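You operate a simulated robot arm through the tools that you are given. There is no shell and no other tool. Be economical: measure what you need, move in short steps, check, and stop when the job is done.

The job below is to be done with a simulated robot arm. You get a single attempt, and the scene is never put back.

## Task
Open the upright starter: long bolts on the rail, end cap and brush plate in the grey tray.
Fine: use the blue nut driver and hang it back; the solenoid stays screwed on.

Only the result counts: the job must be done as asked and must still hold three seconds after the hand-in. Knocking over, shifting, dropping, spilling or breaking anything else fails it. A push-on lid holds only when it is set on centred and level and pressed home; a screw cap is set on level and turned clockwise until tight.

## Robot
A 7-joint arm with a two-finger parallel gripper on a trunk, on a base that drives. Base frame: it is fixed to the floor where the robot stands at the start and does not move with it; the origin is under the middle of the robot, x ahead of it, y to its left, z up; the surface under the hand at the start is at about z = 790. Readings come in mm, degrees, newtons and seconds.
With the tool pointing down near the work surface it reaches from about 440 to 900 mm from the robot's upright axis, wherever it stands. Its first joint turns from -17.0 to 126.0 degrees. Places, roughly: brush plate (7x7x2 cm) [700, -300, 900]; end cap (10x7x2 cm) [700, -300, 1000]; long bolt (2x2x9 cm) [700, -300, 900]; tray [600, -600, 800]. Payload 1.57 kg.
The tool frame sits at the grasp point between the pads (the TCP): z along the fingers, y along the line on which they close. The tips reach 30 mm beyond it. The gripper opens to 80 mm. The fingers are 17 mm wide and 12 mm thick; the gripper's body (40 by 82 mm) begins 80 mm behind the TCP.
Orientation is told as [roll, pitch, yaw] about the base's x, y, z axes, in that order, counted from this pose: with the fingers straight down and closing along the base's y, the tool's x points along the base's -x, its y along +y and its z along -z.

## Interface
- The arm moves only by the tool step_arm. Its argument "motion" is a list of rows, each an object of numbers (a shift or turn left out is 0, a gripper value left out holds the last): "dx", "dy", "dz": the shift along the tool's x, y, z in units of 100 mm (1.0 is 100 mm); "ax", "ay", "az": the turn, a rotation vector about the tool's x, y, z in units of 60 degrees (1.0 is 60 degrees); "claw": the finger opening in mm, from 0 to 80. In form: [{"dx": .., "dy": .., "dz": .., "ax": .., "ay": .., "az": .., "claw": ..}, ...]. A call has 1 to 10 rows; each row is the pose to reach, as a shift and turn from the pose commanded when the call began, along the tool's axes at that moment. A call with a number of a shift or a turn outside -1 to 1 is refused whole. A row lasts 0.2 s, in which the tool goes at most 50 mm and 8.6 degrees; a call with a longer step from one row to the next is refused whole, and so is a gripper value outside its range. A pose out of reach is approached as far as the arm can. The call stops where the force on the tool passes 60 N (or 10 N more than at its start, if that is more) or the arm is blocked; 0.2 s more then pass. Each finger travels about 45 mm/s and halts on what it meets, pressing with about 42 N; the grip force reading is that of the motor and also rises with nothing between the fingers. The clock runs only during rows and for 0.2 s after the last one: add rows that repeat a pose to give the fingers time. It gives the time, the measured TCP pose, the force on the tool (base axes), the opening and the grip force at its end, in the units of the frame above (readings bear some noise), with the torque about the TCP (base axes, N m) and any sound that the robot's microphone picked up.
- Cameras (640 x 400 px; columns grow to the right, rows downward): "scene" is now at [10, -245.5, 1319.4]; the picture's right is [-0.17, -0.99, 0.00], its down [-0.38, 0.06, -0.92] and it looks along [0.91, -0.15, -0.38] (base axes); focal length 269 px, centre (320, 200). "wrist" rides on the gripper at [72, -7, -122] in the tool frame; the picture's right is [0.09, 1.00, 0.00], its down [-0.84, 0.08, -0.54] and it looks along [-0.54, 0.05, 0.84] (tool axes); focal length 238 px, centre (320, 200). There is no depth. A picture from a camera that has moved, and an enlarged one, comes with that camera's place and axes in the base frame and with its lens.
- grab_frame(camera): a new picture of that camera. No time passes.
- slide_trunk(by): slides the trunk up (or, below 0, down) by that many mm; the arm and the scene camera ride with it, the base frame stays. It gives what a move gives, with no picture.
- drive_base(legs): drives the robot by 1 to 6 legs, each [ahead, left, turn to the left] in mm, mm and degrees, along the robot's own axes; the way and the turn of a leg run together, so that a leg with both is an arc; at most 1500 mm and 180 degrees a leg. The arm and the cameras ride along, it lands a little off, and it stops where it bumps. It gives what a move gives.
- turn_head(pan, tilt): turns the head with the scene camera to pan (to the left, within 109 degrees either way) and tilt (down, from -29 to 69), counted from straight ahead of the robot. It gives what a move gives.
- enlarge(camera, box): a new picture of the part [left, top, right, bottom] of that camera's present view, enlarged. No time passes.
- finish_job(): hands the job in; it is judged then, once.

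Go step by step. Nothing tells you exact positions but the pictures and the camera data: compare them with the known pose of the tool, close in by small moves and look again before you grip or let go. The budget is 120 turns and 98 pictures, counting those below and the enlarged ones. Unless the task says otherwise, let go and move clear before handing in, and close with one line.

The tools are called after "Emit:" as name(argument=value, ...) on one line, values as JSON. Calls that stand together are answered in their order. step_arm: Moves the arm, as the interface text tells. Its arguments: {"type":"object","properties":{"motion":{"type":"array"}},"required":["motion"]} The other tools are called the same way: slide_trunk (by) slides the trunk up or down; drive_base (legs) drives the base; turn_head (pan, tilt) turns the head that bears the scene camera; grab_frame (camera) takes a picture; enlarge (camera, box) takes an enlarged picture of a part of a camera's view; finish_job () hands the job in.

At the start:

```text
t: 0.0
eef_pos: [709.6, -35.3, 1309.1]
tool_rot: [0.0, 0.0, -0.1]
force: [-0.1, -0.2, -0.5]
wrist_torque: [0.01, 0.01, 0.02]
opening: 79.9
grasp_force: 0.2
trunk travel left (down, up): [-675.0, 115.0]
robot x, y, heading: [0.7, -1.7, -0.0]
head pan, tilt: [-9.5, 22.6]
```

scene: 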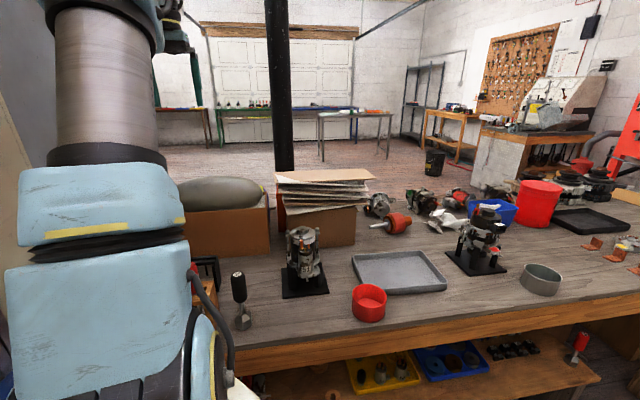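
wrist: 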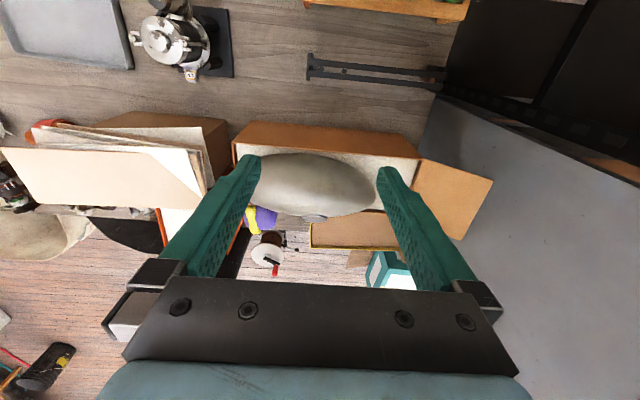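

I see a bench with two starters on black stands, a grey tray between them, and a driver with a black handle at the left. I'll enlarge the parts to make out the rail, the blue nut driver and the starter.

Emit:
enlarge(camera="scene", box=[180, 200, 400, 340])

Emit:
enlarge(camera="scene", box=[400, 160, 640, 310])

Emit:
enlarge(camera="wrist", box=[100, 0, 480, 130])

```text
2.86 times, centred on (290, 270) of scene
camera zoom: at [10.0, -245.5, 1319.4], right [-0.17, -0.99, 0.0], down [-0.38, 0.06, -0.92], along [0.91, -0.15, -0.38], focal length 770 px, centre (406, 0)
```

zoom: 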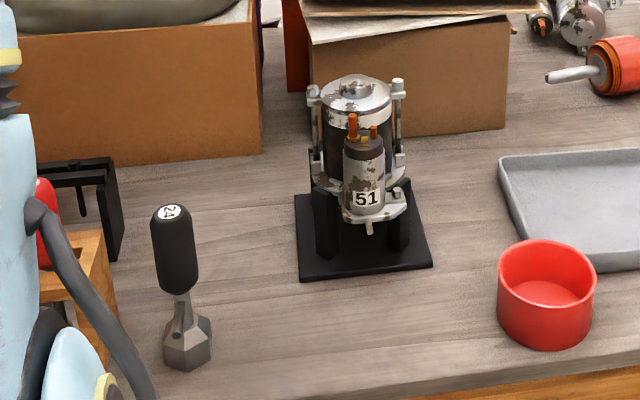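

```text
2.67 times, centred on (520, 235) of scene
camera zoom: at [10.0, -245.5, 1319.4], right [-0.17, -0.99, 0.0], down [-0.38, 0.06, -0.92], along [0.91, -0.15, -0.38], focal length 718 px, centre (-213, 107)
```

zoom: 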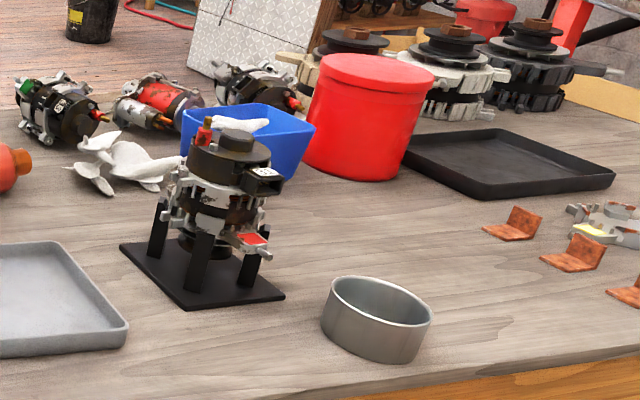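

```text
1.68 times, centred on (290, 65) of wrist
camera zoom: at [638.1, -41.9, 1430.5], right [-0.09, 1.0, 0.0], down [0.84, 0.08, 0.54], along [0.54, 0.05, -0.84], focal length 401 px, centre (370, 427)
```

zoom: 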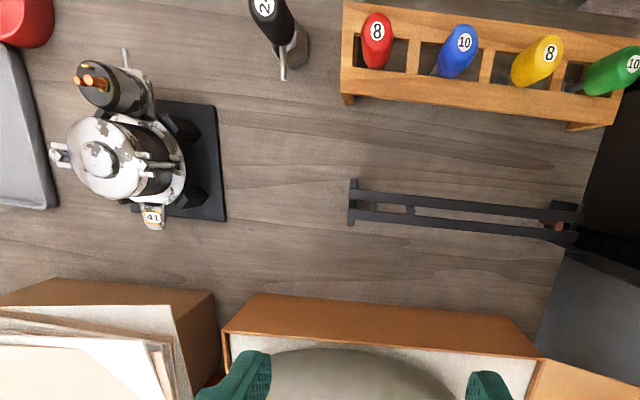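

The nut-driver rack (red 8, blue 10, yellow 8, green 10) is near (530, 40), the black slotted rail near (670, 80), and the starter near (650, -290). I need to shift the base to the right for reach, so I'll first look at the floor on that side.

Emit:
turn_head(pan=-80, tilt=45)

Emit:
grab_frame(camera="scene")

```text
t: 1.4
eef_pos: [707.7, -35.6, 1309.6]
tool_rot: [0.0, -0.1, 0.0]
force: [-0.3, 0.3, -0.6]
wrist_torque: [0.0, 0.0, 0.02]
opening: 79.9
grasp_force: 0.1
trunk travel left (down, up): [-675.0, 115.0]
robot x, y, heading: [3.8, -0.6, -0.0]
head pan, tilt: [-80.0, 45.0]
```

```text
92 pictures are left
camera scene: at [-67.3, -310.2, 1284.9], right [-0.98, -0.17, 0.0], down [-0.12, 0.7, -0.71], along [0.12, -0.7, -0.71], focal length 269 px, centre (320, 200)
```

scene: 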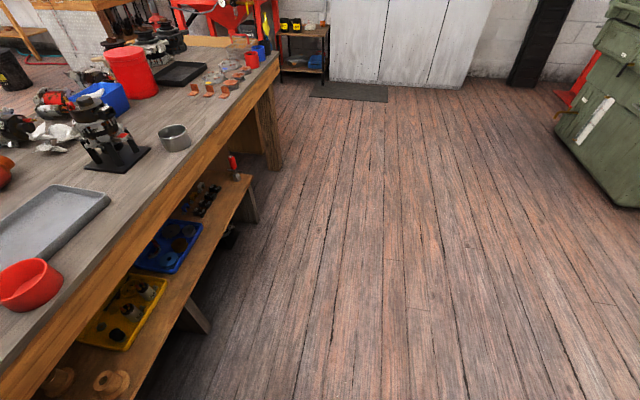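

The floor to the right is clear. I'll drive 430 mm to the right and face the head toward the work.

Emit:
drive_base(legs=[[0, -430, 0]])

Emit:
turn_head(pan=20, tilt=35)

Emit:
grab_frame(camera="scene")

Emit:
grab_frame(camera="wrist")

```text
t: 4.0
eef_pos: [712.0, -455.4, 1308.0]
tool_rot: [0.0, 0.0, 0.7]
force: [0.6, 0.7, 0.2]
wrist_torque: [0.0, -0.01, 0.0]
opening: 80.2
grasp_force: 0.0
trunk travel left (down, up): [-675.0, 115.0]
robot x, y, heading: [-1.4, -427.2, 0.7]
head pan, tilt: [-80.0, 45.0]
```

```text
t: 5.8
eef_pos: [710.9, -456.1, 1308.5]
tool_rot: [-0.1, 0.0, 0.6]
force: [0.6, -0.5, -1.4]
wrist_torque: [0.01, 0.04, 0.02]
opening: 80.2
grasp_force: 0.0
trunk travel left (down, up): [-675.0, 115.0]
robot x, y, heading: [6.3, -429.2, 0.5]
head pan, tilt: [20.0, 35.0]
```

```text
91 pictures are left
camera scene: at [5.5, -627.7, 1299.7], right [0.35, -0.94, 0.0], down [-0.54, -0.2, -0.82], along [0.77, 0.29, -0.57], focal length 269 px, centre (320, 200)
```

scene: 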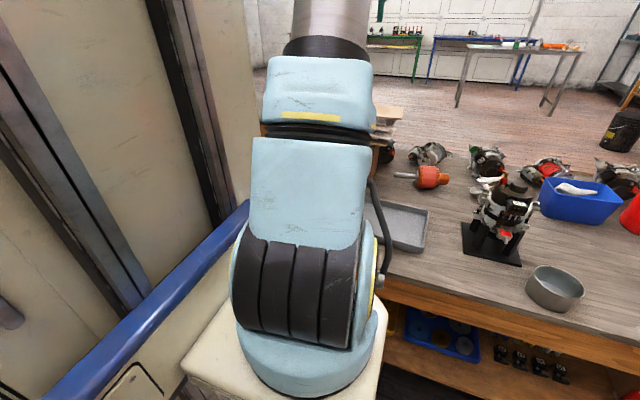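

```text
90 pictures are left
camera wrist: at [640.7, -463.3, 1430.5], right [-0.1, 0.99, 0.0], down [0.84, 0.09, 0.54], along [0.54, 0.06, -0.84], focal length 238 px, centre (320, 200)
```

wrist: 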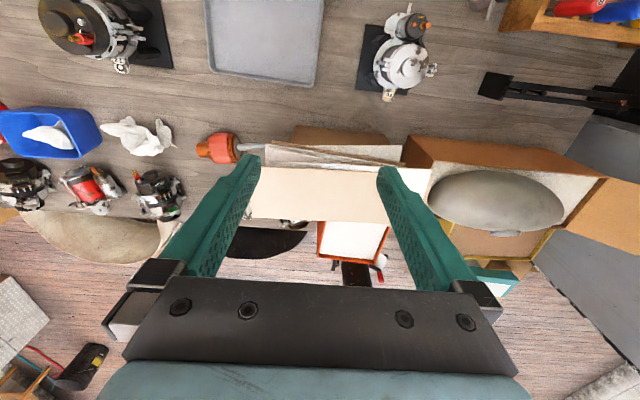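

The wrist camera sees everything well. I'll bring it in front of and above the starter for a close look.

Emit:
step_arm(motion=[{"dx": 0.28, "dy": 0.28, "dz": 0.21}, {"dx": 0.56, "dy": 0.56, "dz": 0.42}, {"dx": 0.85, "dy": 0.83, "dz": 0.64}])

Emit:
step_arm(motion=[{"dx": 0.28, "dy": 0.28, "dz": 0.21}, {"dx": 0.56, "dy": 0.56, "dz": 0.42}, {"dx": 0.85, "dy": 0.83, "dz": 0.64}])

Emit:
grab_frame(camera="wrist")

```text
t: 6.6
eef_pos: [627.9, -372.6, 1245.1]
tool_rot: [0.1, 0.0, 0.6]
force: [0.0, 0.1, 0.0]
wrist_torque: [0.04, 0.05, 0.02]
opening: 80.0
grasp_force: 0.1
trunk travel left (down, up): [-675.0, 115.0]
robot x, y, heading: [0.5, -429.8, 0.9]
head pan, tilt: [20.0, 35.0]
```

```text
t: 7.4
eef_pos: [550.7, -296.8, 1183.6]
tool_rot: [0.5, 0.0, -0.4]
force: [0.5, 0.0, 0.6]
wrist_torque: [0.0, -0.01, 0.0]
opening: 80.1
grasp_force: 0.0
trunk travel left (down, up): [-675.0, 115.0]
robot x, y, heading: [4.8, -428.8, 0.6]
head pan, tilt: [20.0, 35.0]
```

```text
89 pictures are left
camera wrist: at [479.1, -304.6, 1305.7], right [-0.08, 1.0, 0.01], down [0.84, 0.07, 0.54], along [0.54, 0.05, -0.84], focal length 238 px, centre (320, 200)
```

wrist: 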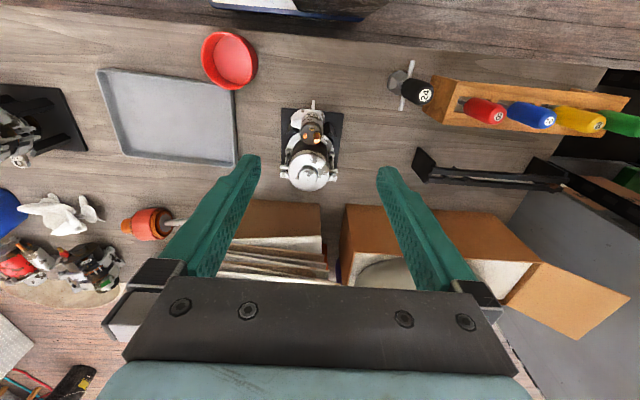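

Emit:
enlarge(camera="wrist", box=[250, 80, 370, 200])

Emit:
enlarge(camera="wrist", box=[380, 50, 640, 210])

```text
3.33 times, centred on (310, 140) of wrist
camera zoom: at [479.1, -304.6, 1305.7], right [-0.08, 1.0, 0.01], down [0.84, 0.07, 0.54], along [0.54, 0.05, -0.84], focal length 794 px, centre (353, 400)
```

zoom: 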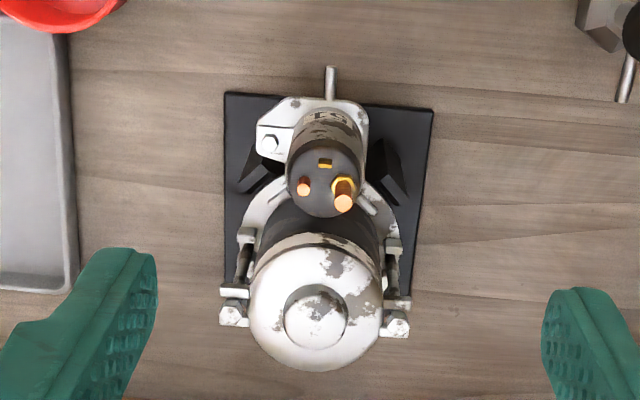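

```text
2.46 times, centred on (510, 130) of wrist
camera zoom: at [479.1, -304.6, 1305.7], right [-0.08, 1.0, 0.01], down [0.84, 0.07, 0.54], along [0.54, 0.05, -0.84], focal length 587 px, centre (-148, 372)
```

zoom: 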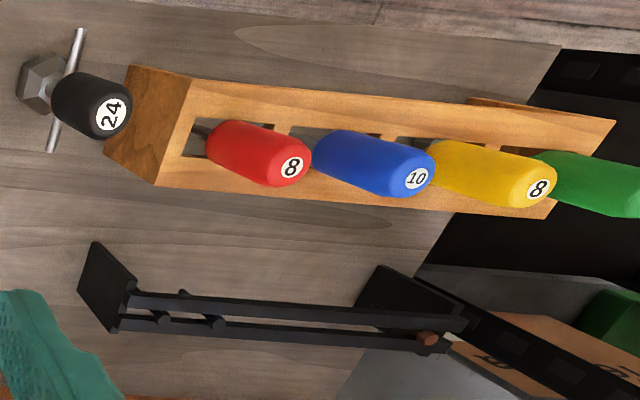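

Bolt heads sit at about (660, -348, 950) and (660, -266, 950); the blue driver's handle top is at about (540, 29, 964). I'll move over the blue driver.

Emit:
step_arm(motion=[{"dy": 0.4}, {"dy": 0.8}, {"dy": 0.82}])

Emit:
step_arm(motion=[{"dy": 0.4}, {"dy": 0.8}, {"dy": 0.82}])

Emit:
step_arm(motion=[{"dy": 0.4}, {"dy": 0.8}, {"dy": 0.82}])

Emit:
step_arm(motion=[{"dy": 0.4, "dx": 0.05, "dz": 0.2}, {"dy": 0.8, "dx": 0.1, "dz": 0.4}, {"dy": 0.8, "dx": 0.1, "dz": 0.8, "claw": 60}, {"dy": 0.8, "dx": 0.1, "dz": 0.8, "claw": 60}])

Emit:
grab_frame(camera="wrist")

```text
t: 8.4
eef_pos: [556.4, -238.4, 1187.0]
tool_rot: [0.6, -1.0, -2.2]
force: [0.1, 0.2, 0.0]
wrist_torque: [0.01, -0.04, 0.02]
opening: 79.9
grasp_force: 0.1
trunk travel left (down, up): [-675.0, 115.0]
robot x, y, heading: [3.1, -424.5, 0.7]
head pan, tilt: [20.0, 35.0]
stopped in row 3: the arm was blocked; the commanded pose is now the measured one
```

```text
t: 9.2
eef_pos: [548.1, -138.5, 1182.3]
tool_rot: [-0.1, -0.5, -0.8]
force: [-0.6, 0.5, 0.3]
wrist_torque: [0.03, 0.0, -0.03]
opening: 80.0
grasp_force: 0.1
trunk travel left (down, up): [-675.0, 115.0]
robot x, y, heading: [1.7, -428.9, 0.6]
head pan, tilt: [20.0, 35.0]
```

```text
t: 10.0
eef_pos: [550.5, -88.8, 1184.0]
tool_rot: [0.0, -0.5, -1.1]
force: [-0.1, 0.0, -0.6]
wrist_torque: [0.02, 0.0, -0.02]
opening: 80.0
grasp_force: 0.1
out of reach, approached as far as the arm can: row 2, 3
trunk travel left (down, up): [-675.0, 115.0]
robot x, y, heading: [1.9, -427.3, 0.6]
head pan, tilt: [20.0, 35.0]
```

```text
t: 11.0
eef_pos: [548.9, -74.1, 1131.4]
tool_rot: [-0.1, -0.6, -1.1]
force: [0.3, -0.8, -0.2]
wrist_torque: [-0.05, 0.01, 0.0]
opening: 59.9
grasp_force: 0.0
out of reach, approached as far as the arm can: row 1, 2, 3, 4
trunk travel left (down, up): [-675.0, 115.0]
robot x, y, heading: [0.1, -430.8, 0.8]
head pan, tilt: [20.0, 35.0]
```

```text
86 pictures are left
camera wrist: at [476.4, -79.4, 1252.7], right [-0.07, 1.0, 0.0], down [0.83, 0.06, 0.55], along [0.55, 0.04, -0.84], focal length 238 px, centre (320, 200)
```

wrist: 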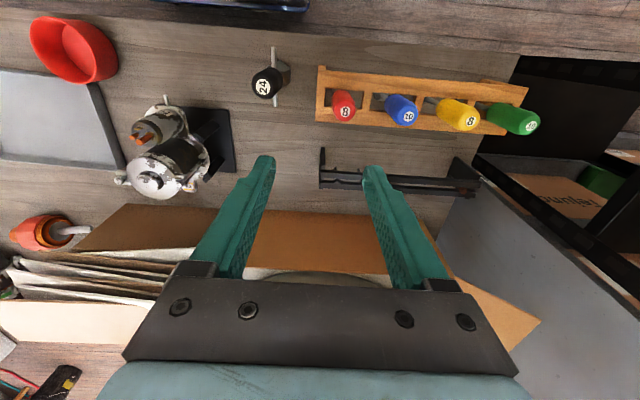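

The arm reached a joint limit with the yaw held at 0 this far to the left. I'll turn the wrist with the arm (yaw +30) and try again.

Emit:
step_arm(motion=[{"az": -0.125}, {"az": -0.25}, {"az": -0.375}, {"az": -0.5}, {"az": -0.5}])

Emit:
step_arm(motion=[{"dy": 0.35, "dx": -0.2}, {"dy": 0.7, "dx": -0.4}, {"dy": 0.87, "dx": -0.5}])

```text
t: 12.2
eef_pos: [551.6, -76.0, 1133.8]
tool_rot: [-0.3, -0.4, 29.1]
force: [0.0, 0.5, 0.0]
wrist_torque: [0.01, 0.03, 0.0]
opening: 60.1
grasp_force: 0.1
trunk travel left (down, up): [-675.0, 115.0]
robot x, y, heading: [1.5, -430.5, 0.8]
head pan, tilt: [20.0, 35.0]
```

```text
t: 13.0
eef_pos: [549.8, -75.7, 1132.7]
tool_rot: [-0.2, -0.4, 29.0]
force: [-0.3, -0.2, -0.3]
wrist_torque: [-0.02, -0.02, 0.01]
opening: 59.8
grasp_force: 0.0
out of reach, approached as far as the arm can: row 1, 2, 3
trunk travel left (down, up): [-675.0, 115.0]
robot x, y, heading: [-0.7, -427.9, 0.6]
head pan, tilt: [20.0, 35.0]
```

It is a matter of distance, not yaw. I'll bring the arm back a little and drive 200 mm left, from where rack, rail and starter should all be in reach.

Emit:
step_arm(motion=[{"dy": -0.3, "dx": 0.17, "az": 0.125}, {"dy": -0.6, "dx": 0.34, "az": 0.25}, {"dy": -0.87, "dx": 0.5, "az": 0.375}, {"dy": -0.87, "dx": 0.5, "az": 0.49}, {"dy": -0.87, "dx": 0.5, "az": 0.49}])

Emit:
drive_base(legs=[[0, 200, -0.6]])

Emit:
grab_frame(camera="wrist")

```text
t: 14.2
eef_pos: [548.8, -175.0, 1134.6]
tool_rot: [0.0, -0.5, -0.5]
force: [-0.2, -0.9, 0.4]
wrist_torque: [-0.02, 0.02, 0.01]
opening: 60.2
grasp_force: 0.0
trunk travel left (down, up): [-675.0, 115.0]
robot x, y, heading: [1.7, -431.1, 0.4]
head pan, tilt: [20.0, 35.0]
```

```text
t: 15.8
eef_pos: [551.0, 22.6, 1134.1]
tool_rot: [-0.1, -0.5, -1.0]
force: [0.3, 0.0, -0.1]
wrist_torque: [0.01, 0.01, 0.02]
opening: 59.8
grasp_force: 0.1
trunk travel left (down, up): [-675.0, 115.0]
robot x, y, heading: [0.3, -220.5, -0.3]
head pan, tilt: [20.0, 35.0]
```

```text
85 pictures are left
camera wrist: at [478.6, 18.5, 1255.4], right [-0.07, 1.0, 0.0], down [0.83, 0.06, 0.55], along [0.55, 0.04, -0.84], focal length 238 px, centre (320, 200)
```

wrist: 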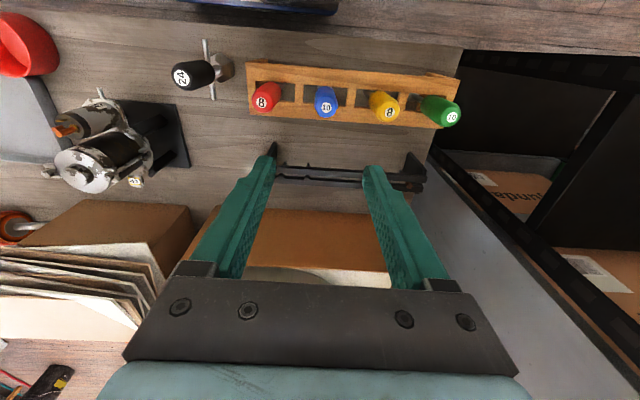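

Blue handle top is at about (540, 30, 964). I'll go closer above it and look.

Emit:
step_arm(motion=[{"dx": 0.1, "dy": 0.07, "dz": 0.4}, {"dx": 0.1, "dy": 0.07, "dz": 0.8}, {"dx": 0.1, "dy": 0.07, "dz": 0.95}, {"dx": 0.1, "dy": 0.07, "dz": 0.95}])

Emit:
grab_frame(camera="wrist")

```text
t: 16.8
eef_pos: [540.1, 29.4, 1037.4]
tool_rot: [0.0, -0.5, -1.1]
force: [0.1, 0.0, -0.2]
wrist_torque: [0.03, -0.02, -0.01]
opening: 59.8
grasp_force: 0.1
trunk travel left (down, up): [-675.0, 115.0]
robot x, y, heading: [0.1, -220.3, -0.3]
head pan, tilt: [20.0, 35.0]
```

```text
84 pictures are left
camera wrist: at [468.5, 25.0, 1159.6], right [-0.07, 1.0, 0.0], down [0.83, 0.06, 0.55], along [0.55, 0.04, -0.84], focal length 238 px, centre (320, 200)
```

wrist: 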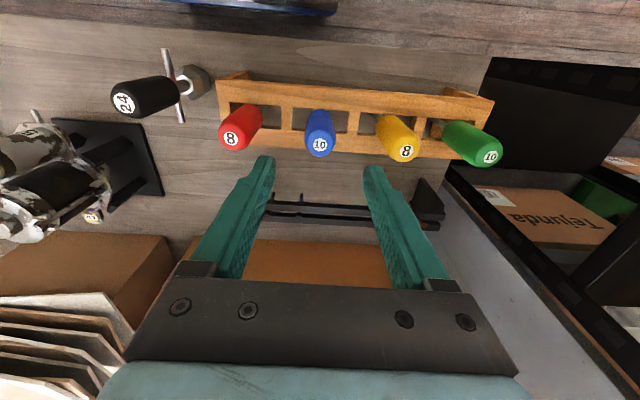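

Emit:
turn_head(pan=22, tilt=25)

Emit:
grab_frame(camera="scene")

```text
t: 17.5
eef_pos: [540.4, 31.0, 1037.9]
tool_rot: [0.0, -0.5, -1.2]
force: [-0.4, -0.7, -0.4]
wrist_torque: [0.0, 0.01, 0.01]
opening: 60.1
grasp_force: 0.0
trunk travel left (down, up): [-675.0, 115.0]
robot x, y, heading: [-1.8, -224.8, -0.2]
head pan, tilt: [22.0, 25.0]
```

```text
83 pictures are left
camera scene: at [4.9, -418.9, 1315.4], right [0.37, -0.93, 0.0], down [-0.39, -0.16, -0.91], along [0.84, 0.34, -0.42], focal length 269 px, centre (320, 200)
```

scene: 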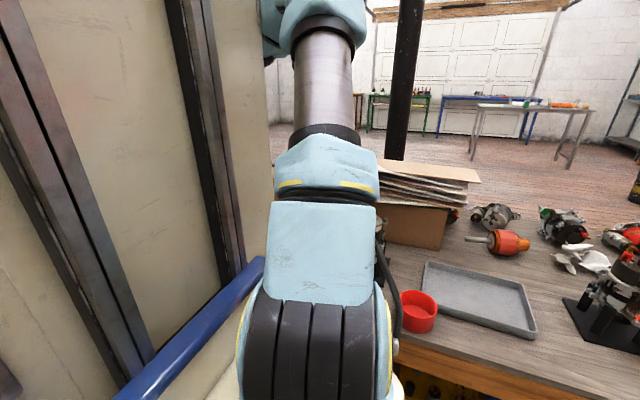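

I'm centred over the blue handle. I'll descend around it, and check before gripping.

Emit:
step_arm(motion=[{"dz": 0.4, "az": 0.0}, {"dz": 0.7}, {"dz": 0.9}, {"dz": 1.0}, {"dz": 1.0}])

Emit:
grab_frame(camera="wrist")

```text
t: 18.7
eef_pos: [541.1, 31.4, 938.7]
tool_rot: [0.0, -0.5, -1.1]
force: [-1.0, 0.6, -0.1]
wrist_torque: [-0.02, 0.01, -0.01]
opening: 60.0
grasp_force: 0.1
trunk travel left (down, up): [-675.0, 115.0]
robot x, y, heading: [3.1, -222.5, -0.0]
head pan, tilt: [22.0, 25.0]
```

```text
82 pictures are left
camera wrist: at [468.6, 25.9, 1060.0], right [-0.07, 1.0, 0.0], down [0.83, 0.06, 0.55], along [0.55, 0.04, -0.84], focal length 238 px, centre (320, 200)
```

wrist: 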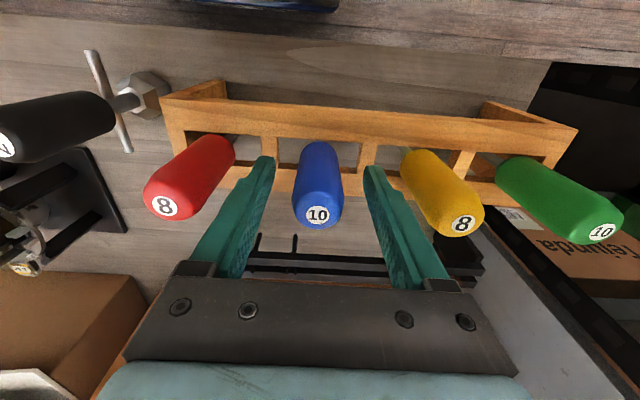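

The blue handle is between the fingers. Gripping now.

Emit:
step_arm(motion=[{"claw": 10}, {"claw": 10}, {"claw": 10}, {"claw": 10}, {"claw": 10}])

Emit:
step_arm(motion=[{"dz": -0.1}, {"dz": -0.3}, {"dz": -0.6}, {"dz": -1.0}, {"dz": -1.0}])

Emit:
grab_frame(camera="wrist")

```text
t: 19.9
eef_pos: [540.8, 31.1, 938.9]
tool_rot: [0.0, -0.5, -1.1]
force: [-0.4, 0.4, -0.1]
wrist_torque: [0.03, -0.01, 0.0]
opening: 27.7
grasp_force: 38.4
trunk travel left (down, up): [-675.0, 115.0]
robot x, y, heading: [5.7, -224.2, -0.0]
head pan, tilt: [22.0, 25.0]
```

```text
t: 21.1
eef_pos: [542.6, 32.3, 1037.1]
tool_rot: [-0.1, -0.5, -1.1]
force: [0.0, 0.0, -0.9]
wrist_torque: [-0.01, -0.02, 0.0]
opening: 27.7
grasp_force: 37.9
trunk travel left (down, up): [-675.0, 115.0]
robot x, y, heading: [0.9, -224.2, -0.2]
head pan, tilt: [22.0, 25.0]
```

```text
81 pictures are left
camera wrist: at [470.4, 26.9, 1158.8], right [-0.07, 1.0, 0.0], down [0.83, 0.06, 0.55], along [0.55, 0.04, -0.84], focal length 238 px, centre (320, 200)
```

wrist: 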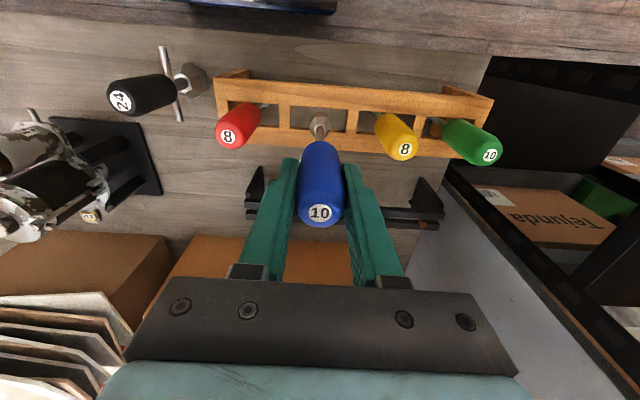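

The blue driver is in hand; its tip is about 145 mm below the TCP. I'll lift it clear and move toward the starter.

Emit:
step_arm(motion=[{"dz": -0.5}, {"dz": -0.9}, {"dz": -0.95}])

Emit:
step_arm(motion=[{"dz": -0.4, "dy": -0.2}, {"dz": -0.5, "dy": -0.6}, {"dz": -0.5, "dy": -1.0}, {"dz": -0.5, "dy": -1.0}])

Emit:
step_arm(motion=[{"dy": -0.4}, {"dy": -0.8}, {"dy": -1.0}, {"dy": -1.0}])

Emit:
step_arm(motion=[{"dy": -0.4, "dx": 0.0}, {"dy": -0.8, "dx": 0.0}, {"dy": -1.0, "dx": 0.0}, {"dy": -1.0, "dx": 0.0}])

Emit:
grab_frame(camera="wrist")

```text
t: 21.9
eef_pos: [549.5, 28.6, 1127.1]
tool_rot: [-0.1, 0.2, -1.5]
force: [-1.0, -0.1, -1.2]
wrist_torque: [0.02, 0.03, -0.03]
opening: 27.9
grasp_force: 37.7
trunk travel left (down, up): [-675.0, 115.0]
robot x, y, heading: [3.4, -220.6, -0.2]
head pan, tilt: [22.0, 25.0]
```

```text
t: 22.9
eef_pos: [547.9, -73.3, 1180.0]
tool_rot: [0.0, 0.3, -1.4]
force: [-0.3, 0.5, -1.8]
wrist_torque: [0.02, 0.0, 0.04]
opening: 27.9
grasp_force: 38.1
trunk travel left (down, up): [-675.0, 115.0]
robot x, y, heading: [1.9, -224.7, 0.0]
head pan, tilt: [22.0, 25.0]
```

```text
t: 23.9
eef_pos: [538.6, -170.0, 1185.3]
tool_rot: [-0.1, -0.5, -1.0]
force: [-0.3, -0.3, -1.1]
wrist_torque: [-0.04, 0.0, -0.05]
opening: 27.8
grasp_force: 37.7
trunk travel left (down, up): [-675.0, 115.0]
robot x, y, heading: [-0.6, -225.6, 0.1]
head pan, tilt: [22.0, 25.0]
```

```text
t: 24.9
eef_pos: [535.3, -270.6, 1184.7]
tool_rot: [0.0, -0.4, -1.1]
force: [0.6, -1.0, -0.7]
wrist_torque: [0.02, 0.0, 0.02]
opening: 27.9
grasp_force: 38.2
trunk travel left (down, up): [-675.0, 115.0]
robot x, y, heading: [2.0, -224.8, -0.1]
head pan, tilt: [22.0, 25.0]
```

```text
80 pictures are left
camera wrist: at [463.7, -275.3, 1305.8], right [-0.07, 1.0, 0.0], down [0.83, 0.06, 0.55], along [0.55, 0.04, -0.84], focal length 238 px, centre (320, 200)
```

wrist: 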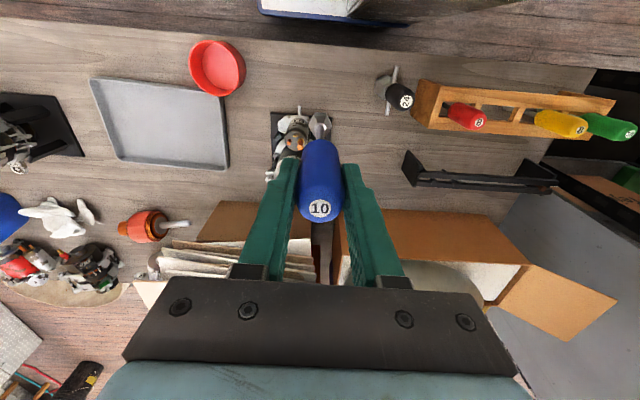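

The driver hides the bolt heads. I'll step sideways for an unobstructed look at the starter.

Emit:
step_arm(motion=[{"dx": -0.1, "dy": 0.4, "dz": 0.1}, {"dx": -0.2, "dy": 0.8, "dz": 0.2}, {"dx": -0.25, "dy": 0.85, "dz": 0.3}, {"dx": -0.25, "dy": 0.85, "dz": 0.3}])

Emit:
enlarge(camera="wrist", box=[140, 60, 300, 200])

Emit:
turn_head(pan=8, tilt=28)

Emit:
grab_frame(camera="scene")

```text
t: 25.9
eef_pos: [562.3, -185.8, 1155.5]
tool_rot: [0.0, -0.5, -1.1]
force: [0.6, -0.9, -1.2]
wrist_torque: [0.01, -0.02, -0.02]
opening: 27.9
grasp_force: 38.0
trunk travel left (down, up): [-675.0, 115.0]
robot x, y, heading: [-1.5, -221.9, -0.3]
head pan, tilt: [22.0, 25.0]
```

```text
2.86 times, centred on (220, 130) of wrist
camera zoom: at [489.7, -191.0, 1276.6], right [-0.07, 1.0, 0.0], down [0.83, 0.06, 0.55], along [0.55, 0.04, -0.84], focal length 681 px, centre (606, 400)
```

zoom: 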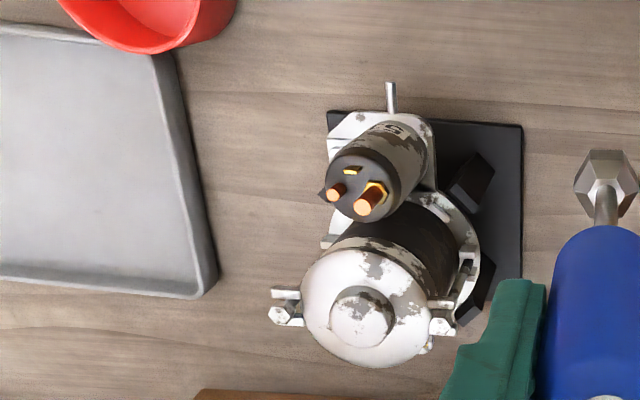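

```text
t: 26.7
eef_pos: [561.6, -186.0, 1155.7]
tool_rot: [0.0, -0.5, -1.1]
force: [-0.3, 0.2, -1.7]
wrist_torque: [-0.06, 0.01, 0.0]
opening: 27.8
grasp_force: 37.9
trunk travel left (down, up): [-675.0, 115.0]
robot x, y, heading: [1.8, -223.4, -0.1]
head pan, tilt: [8.0, 28.0]
```

```text
78 pictures are left
camera scene: at [9.8, -440.7, 1310.7], right [0.14, -0.99, 0.0], down [-0.46, -0.06, -0.88], along [0.87, 0.12, -0.47], focal length 269 px, centre (320, 200)
```

scene: 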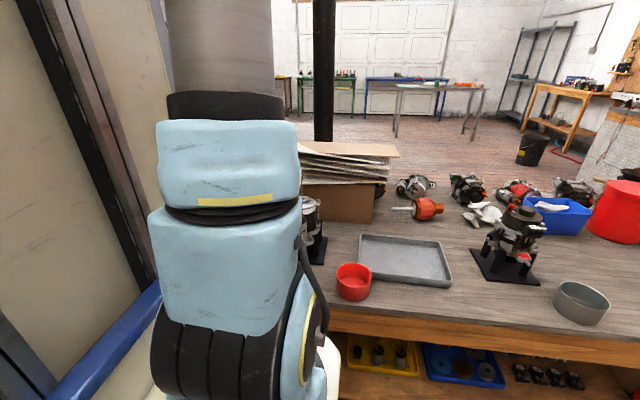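

Triangulating both views puts the heads at about (656, -346, 958) and (660, -266, 958). I'll bring the socket above the right (+y) head, staying 15–20 mm above, and compare.

Emit:
step_arm(motion=[{"dx": -0.3, "dy": -0.3}, {"dx": -0.6, "dy": -0.6}, {"dx": -0.9, "dy": -0.76}, {"dx": -1.0, "dy": -0.78, "dz": 0.15}, {"dx": -1.0, "dy": -0.78, "dz": 0.3}, {"dx": -1.0, "dy": -0.78, "dz": 0.3}])

Emit:
grab_frame(camera="wrist")

Emit:
enlarge(camera="wrist", box=[240, 70, 400, 170])

```text
t: 28.1
eef_pos: [658.3, -265.0, 1125.6]
tool_rot: [0.0, -0.6, -1.1]
force: [0.5, -0.1, -1.2]
wrist_torque: [0.0, 0.01, -0.02]
opening: 27.9
grasp_force: 37.9
trunk travel left (down, up): [-675.0, 115.0]
robot x, y, heading: [2.0, -220.3, -0.1]
head pan, tilt: [8.0, 28.0]
```

```text
77 pictures are left
camera wrist: at [586.3, -270.5, 1246.9], right [-0.07, 1.0, 0.0], down [0.83, 0.06, 0.55], along [0.55, 0.04, -0.84], focal length 238 px, centre (320, 200)
```

wrist: 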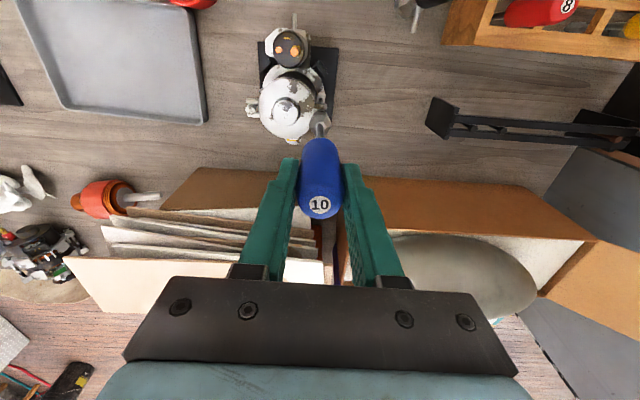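

```text
4.00 times, centred on (320, 120) of wrist
camera zoom: at [586.3, -270.5, 1246.9], right [-0.07, 1.0, 0.0], down [0.83, 0.06, 0.55], along [0.55, 0.04, -0.84], focal length 953 px, centre (320, 520)
```

zoom: 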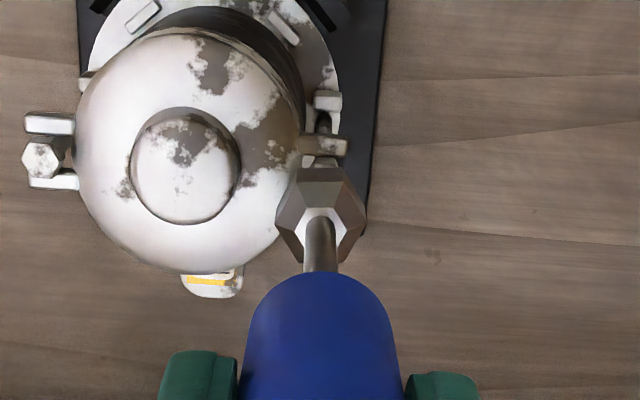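

The socket tip is at about z 979, over the right head. I'll nudge +x 1.5 mm and lower to just above the head, then look.

Emit:
step_arm(motion=[{"dx": -0.015, "dy": -0.01, "dz": 0.08}, {"dx": -0.015, "dy": -0.01, "dz": 0.14}, {"dx": -0.015, "dy": -0.01, "dz": 0.14}])

Emit:
enlarge(camera="wrist", box=[240, 70, 400, 170])

```text
t: 28.9
eef_pos: [659.9, -266.6, 1112.2]
tool_rot: [0.0, -0.4, -1.1]
force: [0.2, 1.3, 1.0]
wrist_torque: [0.2, 0.0, -0.01]
opening: 28.1
grasp_force: 38.3
trunk travel left (down, up): [-675.0, 115.0]
robot x, y, heading: [1.1, -224.7, 0.1]
head pan, tilt: [8.0, 28.0]
```

```text
4.00 times, centred on (320, 120) of wrist
camera zoom: at [589.0, -270.9, 1233.0], right [-0.07, 1.0, 0.0], down [0.83, 0.06, 0.55], along [0.55, 0.04, -0.84], focal length 953 px, centre (320, 520)
```

zoom: 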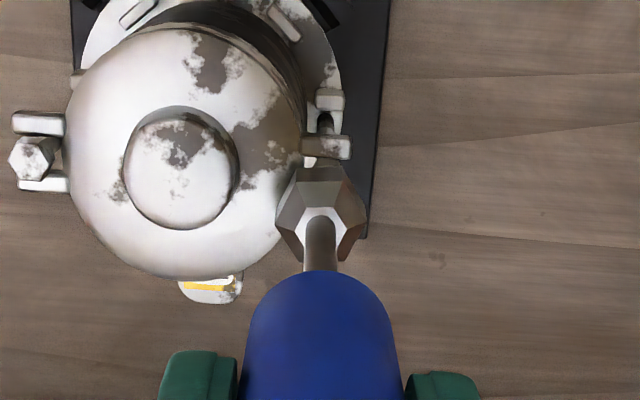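

There's a slight lateral touch pushing toward +y. I'll ease 1.5 mm in +y and go down a few mm, watching force.

Emit:
step_arm(motion=[{"dy": 0.015}, {"dy": 0.015, "dz": 0.03}, {"dy": 0.015, "dz": 0.06}, {"dy": 0.015, "dz": 0.06}])

Emit:
enlarge(camera="wrist", box=[240, 70, 400, 170])

```text
t: 29.9
eef_pos: [662.7, -264.5, 1108.7]
tool_rot: [0.0, -0.8, -1.1]
force: [3.5, -1.9, 35.4]
wrist_torque: [-0.12, -0.19, -0.15]
opening: 28.2
grasp_force: 38.0
trunk travel left (down, up): [-675.0, 115.0]
robot x, y, heading: [4.5, -225.0, -0.2]
head pan, tilt: [8.0, 28.0]
```

```text
4.00 times, centred on (320, 120) of wrist
camera zoom: at [589.0, -268.9, 1229.0], right [-0.07, 1.0, 0.0], down [0.83, 0.06, 0.55], along [0.55, 0.04, -0.83], focal length 953 px, centre (320, 520)
```

zoom: 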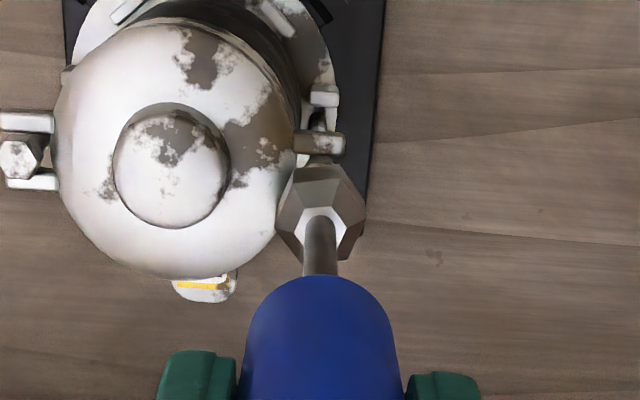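

The socket rests on something toward -x/+y; comparing with the left side's prong spacing, the right head should be near (657.5, -262). I'll lift, shift by that, and try again gently.

Emit:
step_arm(motion=[{"dz": -0.1}, {"dz": -0.1, "dx": 0.03, "dy": 0.02}, {"dz": -0.06, "dx": 0.03, "dy": 0.02}, {"dz": -0.035, "dx": 0.03, "dy": 0.02}, {"dz": -0.035, "dx": 0.03, "dy": 0.02}])

Emit:
step_arm(motion=[{"dz": 0.02}, {"dz": 0.025}, {"dz": 0.025}])

Emit:
enlarge(camera="wrist", box=[280, 80, 360, 140])

```text
t: 31.1
eef_pos: [658.8, -261.4, 1107.1]
tool_rot: [-0.1, -0.5, -1.1]
force: [-0.2, -0.2, -0.8]
wrist_torque: [0.0, -0.02, 0.01]
opening: 27.7
grasp_force: 38.0
trunk travel left (down, up): [-675.0, 115.0]
robot x, y, heading: [-1.3, -223.1, -0.2]
head pan, tilt: [8.0, 28.0]
```

```text
t: 31.9
eef_pos: [658.3, -261.1, 1108.1]
tool_rot: [0.0, -0.7, -1.1]
force: [-3.2, -0.1, 23.8]
wrist_torque: [-0.2, 0.67, -0.03]
opening: 27.7
grasp_force: 37.6
trunk travel left (down, up): [-675.0, 115.0]
robot x, y, heading: [0.0, -224.8, -0.2]
head pan, tilt: [8.0, 28.0]
```

```text
6.67 times, centred on (320, 110) of wrist
camera zoom: at [586.3, -266.8, 1229.1], right [-0.07, 1.0, 0.0], down [0.83, 0.06, 0.55], along [0.55, 0.04, -0.83], focal length 1589 px, centre (320, 800)
```

zoom: 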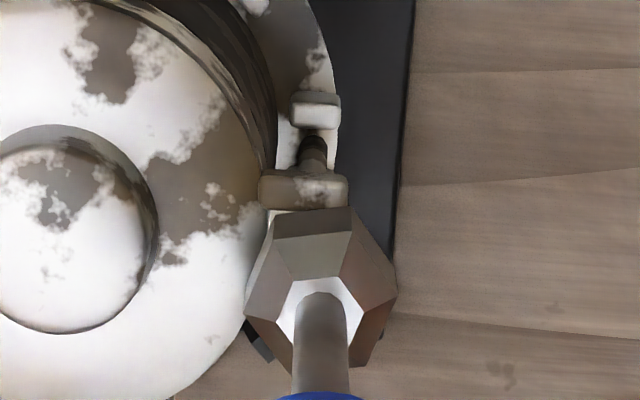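

Contact again off-centre. I'll back off to the side for a clear close view of this head and of the socket.

Emit:
step_arm(motion=[{"dz": -0.25}, {"dz": -0.25, "dy": 0.25}, {"dz": -0.2, "dy": 0.45}, {"dz": -0.2, "dy": 0.45}])

Emit:
enlarge(camera="wrist", box=[190, 50, 350, 150])

Emit:
enlarge(camera="wrist", box=[260, 80, 340, 140])

```text
t: 32.9
eef_pos: [659.2, -217.1, 1125.4]
tool_rot: [0.0, -0.4, -1.2]
force: [-0.3, -0.9, -0.8]
wrist_torque: [0.0, 0.02, 0.01]
opening: 27.5
grasp_force: 38.0
trunk travel left (down, up): [-675.0, 115.0]
robot x, y, heading: [2.7, -221.8, -0.0]
head pan, tilt: [8.0, 28.0]
```

```text
4.00 times, centred on (270, 100) of wrist
camera zoom: at [587.7, -221.1, 1246.6], right [-0.07, 1.0, 0.0], down [0.83, 0.06, 0.55], along [0.55, 0.04, -0.84], focal length 953 px, centre (520, 600)
```

zoom: 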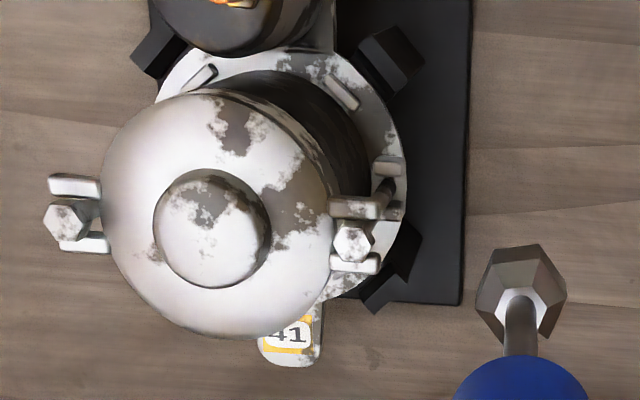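

```text
6.67 times, centred on (300, 110) of wrist
camera zoom: at [587.7, -221.1, 1246.6], right [-0.07, 1.0, 0.0], down [0.83, 0.06, 0.55], along [0.55, 0.04, -0.84], focal length 1589 px, centre (453, 800)
```

zoom: 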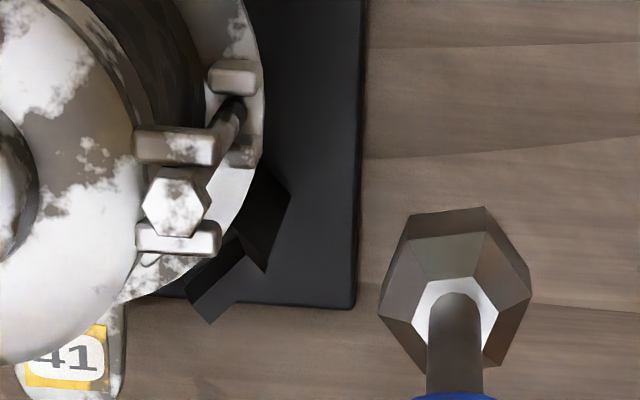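

Now the head is clearly visible. Relative to the tool it lies about 5–6 mm toward -x and 49 mm toward -y of the present position. I'll go there and lower gently.

Emit:
step_arm(motion=[{"dx": 0.03, "dy": -0.25}, {"dx": 0.055, "dy": -0.49}, {"dx": 0.055, "dy": -0.49, "dz": 0.1}, {"dx": 0.055, "dy": -0.49, "dz": 0.15}, {"dx": 0.055, "dy": -0.49, "dz": 0.17}, {"dx": 0.055, "dy": -0.49, "dz": 0.18}])

Emit:
enlarge(camera="wrist", box=[240, 70, 400, 170])

```text
t: 34.3
eef_pos: [654.7, -265.3, 1107.8]
tool_rot: [0.0, -0.4, -1.1]
force: [0.2, 0.9, -1.6]
wrist_torque: [0.0, -0.03, -0.04]
opening: 27.8
grasp_force: 37.6
trunk travel left (down, up): [-675.0, 115.0]
robot x, y, heading: [2.2, -224.3, -0.2]
head pan, tilt: [8.0, 28.0]
```

```text
4.00 times, centred on (320, 120) of wrist
camera zoom: at [582.2, -270.7, 1229.2], right [-0.07, 1.0, 0.0], down [0.83, 0.06, 0.55], along [0.55, 0.04, -0.84], focal length 953 px, centre (320, 520)
```

zoom: 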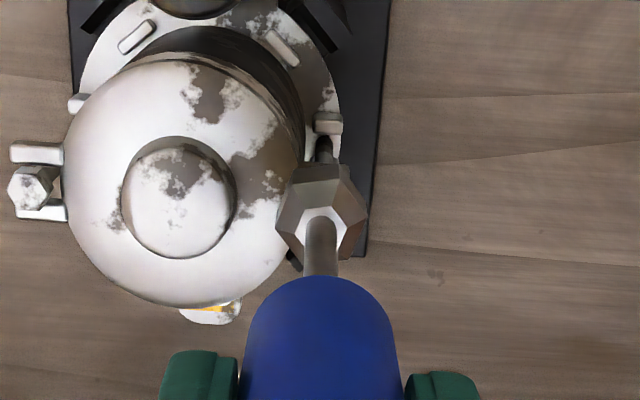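

No contact yet and aligned. Lowering further by small steps.

Emit:
step_arm(motion=[{"dz": 0.02}, {"dz": 0.035}, {"dz": 0.05}, {"dz": 0.05}])

```text
t: 35.3
eef_pos: [654.0, -266.7, 1102.7]
tool_rot: [0.0, -0.6, -1.0]
force: [1.8, 1.1, -0.5]
wrist_torque: [0.09, -0.22, -0.03]
opening: 27.5
grasp_force: 38.4
trunk travel left (down, up): [-675.0, 115.0]
robot x, y, heading: [-2.7, -225.0, 0.0]
head pan, tilt: [8.0, 28.0]
```

Emit:
step_arm(motion=[{"dz": 0.02}, {"dz": 0.04}, {"dz": 0.06}, {"dz": 0.06}])

Emit:
enlarge(camera="wrist", box=[240, 70, 400, 170])

```text
t: 36.3
eef_pos: [653.4, -266.1, 1099.5]
tool_rot: [0.0, -0.8, -1.2]
force: [-0.3, 0.3, 28.3]
wrist_torque: [-0.02, -0.16, -0.05]
opening: 27.5
grasp_force: 38.0
trunk travel left (down, up): [-675.0, 115.0]
robot x, y, heading: [3.6, -223.3, -0.2]
head pan, tilt: [8.0, 28.0]
```

```text
4.00 times, centred on (320, 120) of wrist
camera zoom: at [580.5, -270.9, 1220.8], right [-0.07, 1.0, 0.0], down [0.83, 0.06, 0.55], along [0.55, 0.04, -0.83], focal length 953 px, centre (320, 520)
```

zoom: 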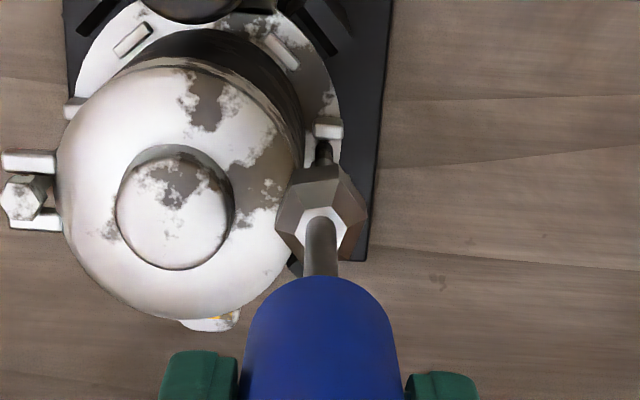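

Firm, centred contact 9 mm lower than the earlier rim contact: the socket appears to be over the head. I'll ease the pressure and turn counter-clockwise.

Emit:
step_arm(motion=[{"dz": -0.02}, {"dz": -0.02, "az": -0.13}, {"dz": -0.02, "az": -0.26}, {"dz": -0.02, "az": -0.39}, {"dz": -0.02, "az": -0.52}, {"dz": -0.02, "az": -0.52}])

Emit:
enlarge(camera="wrist", box=[240, 70, 400, 170])

```text
t: 37.7
eef_pos: [654.2, -265.9, 1099.6]
tool_rot: [-0.3, -0.4, 30.3]
force: [8.2, 1.9, 16.4]
wrist_torque: [0.37, -1.03, -0.06]
opening: 27.7
grasp_force: 38.1
trunk travel left (down, up): [-675.0, 115.0]
robot x, y, heading: [-1.7, -222.6, -0.3]
head pan, tilt: [8.0, 28.0]
```

```text
4.00 times, centred on (320, 120) of wrist
camera zoom: at [594.2, -307.2, 1221.2], right [-0.58, 0.81, -0.01], down [0.68, 0.49, 0.55], along [0.45, 0.31, -0.84], focal length 953 px, centre (320, 520)
```

zoom: 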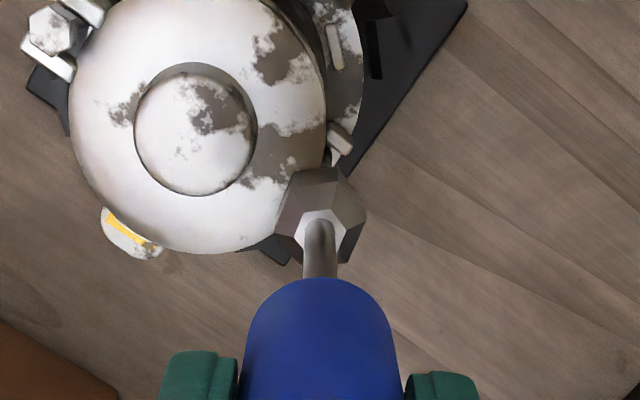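

Lateral force suggests the socket is engaged with the head slightly toward +x. I'll shift 1 mm and keep turning counter-clockwise.

Emit:
step_arm(motion=[{"dx": -0.009, "dy": -0.005}, {"dx": -0.009, "dy": -0.005, "az": -0.14}, {"dx": -0.009, "dy": -0.005, "az": -0.28}, {"dx": -0.009, "dy": -0.005, "az": -0.42}, {"dx": -0.009, "dy": -0.005, "az": -0.56}, {"dx": -0.009, "dy": -0.005, "az": -0.7}, {"dx": -0.009, "dy": -0.005, "az": -0.84}, {"dx": -0.009, "dy": -0.005, "az": -0.98}, {"dx": -0.009, "dy": -0.005, "az": -0.98}])

Emit:
enlarge(camera="wrist", box=[240, 70, 400, 170])

```text
t: 39.7
eef_pos: [654.7, -265.5, 1100.2]
tool_rot: [-0.5, 0.0, 89.0]
force: [1.5, 4.7, 18.4]
wrist_torque: [0.95, -0.03, 0.01]
opening: 27.8
grasp_force: 37.8
trunk travel left (down, up): [-675.0, 115.0]
robot x, y, heading: [-1.7, -224.1, -0.1]
head pan, tilt: [8.0, 28.0]
```

```text
4.00 times, centred on (320, 120) of wrist
camera zoom: at [659.3, -337.3, 1221.8], right [-1.0, -0.07, -0.01], down [-0.07, 0.84, 0.54], along [-0.03, 0.54, -0.84], focal length 953 px, centre (320, 520)
```

zoom: 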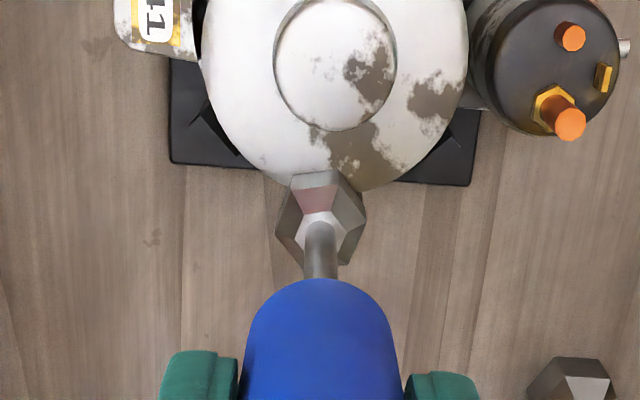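

I'll keep turning counter-clockwise with a slight rise to follow the bolt.

Emit:
step_arm(motion=[{"dx": -0.007, "az": -0.14}, {"dx": -0.007, "az": -0.28}, {"dx": -0.007, "az": -0.42}, {"dx": -0.007, "az": -0.56}, {"dx": -0.007, "az": -0.7}, {"dx": -0.007, "az": -0.84}, {"dx": -0.007, "az": -0.98}, {"dx": -0.007, "az": -0.98}])

Emit:
step_arm(motion=[{"az": -0.14}, {"az": -0.28}, {"az": -0.42}, {"az": -0.56}, {"az": -0.7}, {"az": -0.7}])

```text
t: 41.5
eef_pos: [655.1, -265.2, 1099.1]
tool_rot: [-0.1, 0.5, 147.8]
force: [-0.1, 3.6, 18.7]
wrist_torque: [0.59, 0.12, -0.03]
opening: 27.5
grasp_force: 37.9
trunk travel left (down, up): [-675.0, 115.0]
robot x, y, heading: [-1.7, -225.2, -0.2]
head pan, tilt: [8.0, 28.0]
```

```text
t: 42.9
eef_pos: [654.0, -265.9, 1099.5]
tool_rot: [0.2, 0.5, -170.2]
force: [-1.0, 3.8, 14.3]
wrist_torque: [0.45, 0.16, -0.04]
opening: 27.4
grasp_force: 37.6
trunk travel left (down, up): [-675.0, 115.0]
robot x, y, heading: [4.5, -224.0, -0.2]
head pan, tilt: [8.0, 28.0]
```

About 190° turned. I'll lift off and step aside to see whether the head has risen.

Emit:
step_arm(motion=[{"dz": -0.25}, {"dz": -0.3, "dy": -0.25}, {"dz": -0.3, "dy": -0.5}, {"dz": -0.3, "dy": -0.5}])

Emit:
grab_frame(camera="wrist")

Emit:
enlarge(camera="wrist", box=[290, 60, 450, 160])

```text
t: 43.9
eef_pos: [646.3, -216.3, 1128.3]
tool_rot: [0.1, 0.5, -170.3]
force: [1.0, -0.4, -0.2]
wrist_torque: [0.02, 0.0, -0.01]
opening: 27.6
grasp_force: 38.4
trunk travel left (down, up): [-675.0, 115.0]
robot x, y, heading: [-1.0, -225.1, 0.0]
head pan, tilt: [8.0, 28.0]
```

```text
66 pictures are left
camera wrist: at [715.2, -198.0, 1251.0], right [0.26, -0.97, 0.0], down [-0.82, -0.22, 0.54], along [-0.52, -0.14, -0.84], focal length 238 px, centre (320, 200)
```

wrist: 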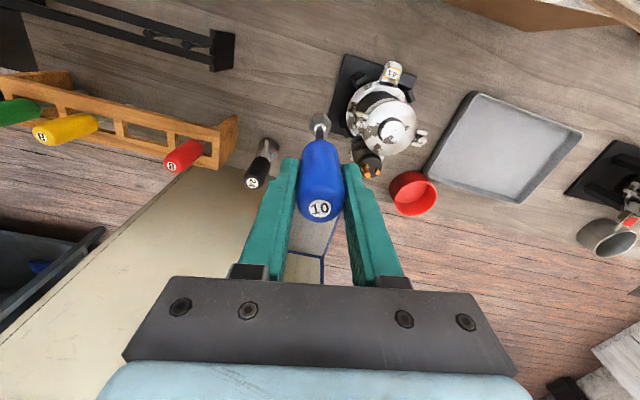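

```text
4.00 times, centred on (370, 110) of wrist
camera zoom: at [715.2, -198.0, 1251.0], right [0.26, -0.97, 0.0], down [-0.82, -0.22, 0.54], along [-0.52, -0.14, -0.84], focal length 953 px, centre (120, 560)
```

zoom: 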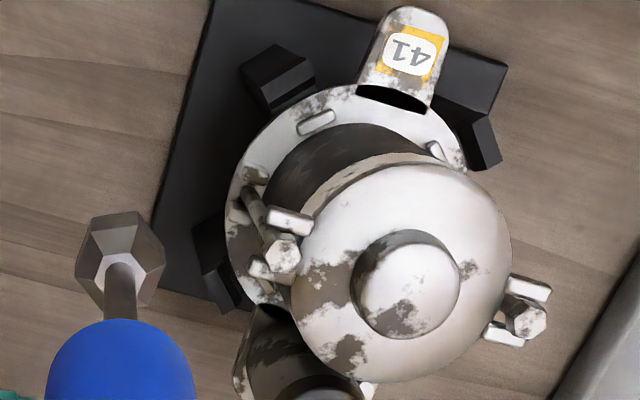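

Emit:
enlarge(camera="wrist", box=[340, 90, 440, 150])

```text
6.40 times, centred on (390, 120) of wrist
camera zoom: at [715.2, -198.0, 1251.0], right [0.26, -0.97, 0.0], down [-0.82, -0.22, 0.54], along [-0.52, -0.14, -0.84], focal length 1525 px, centre (-128, 712)
```

zoom: 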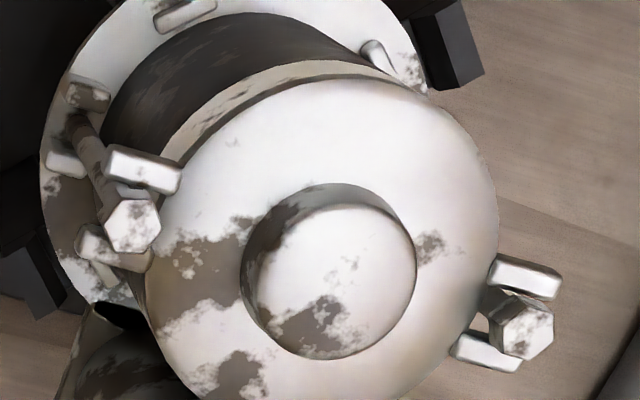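

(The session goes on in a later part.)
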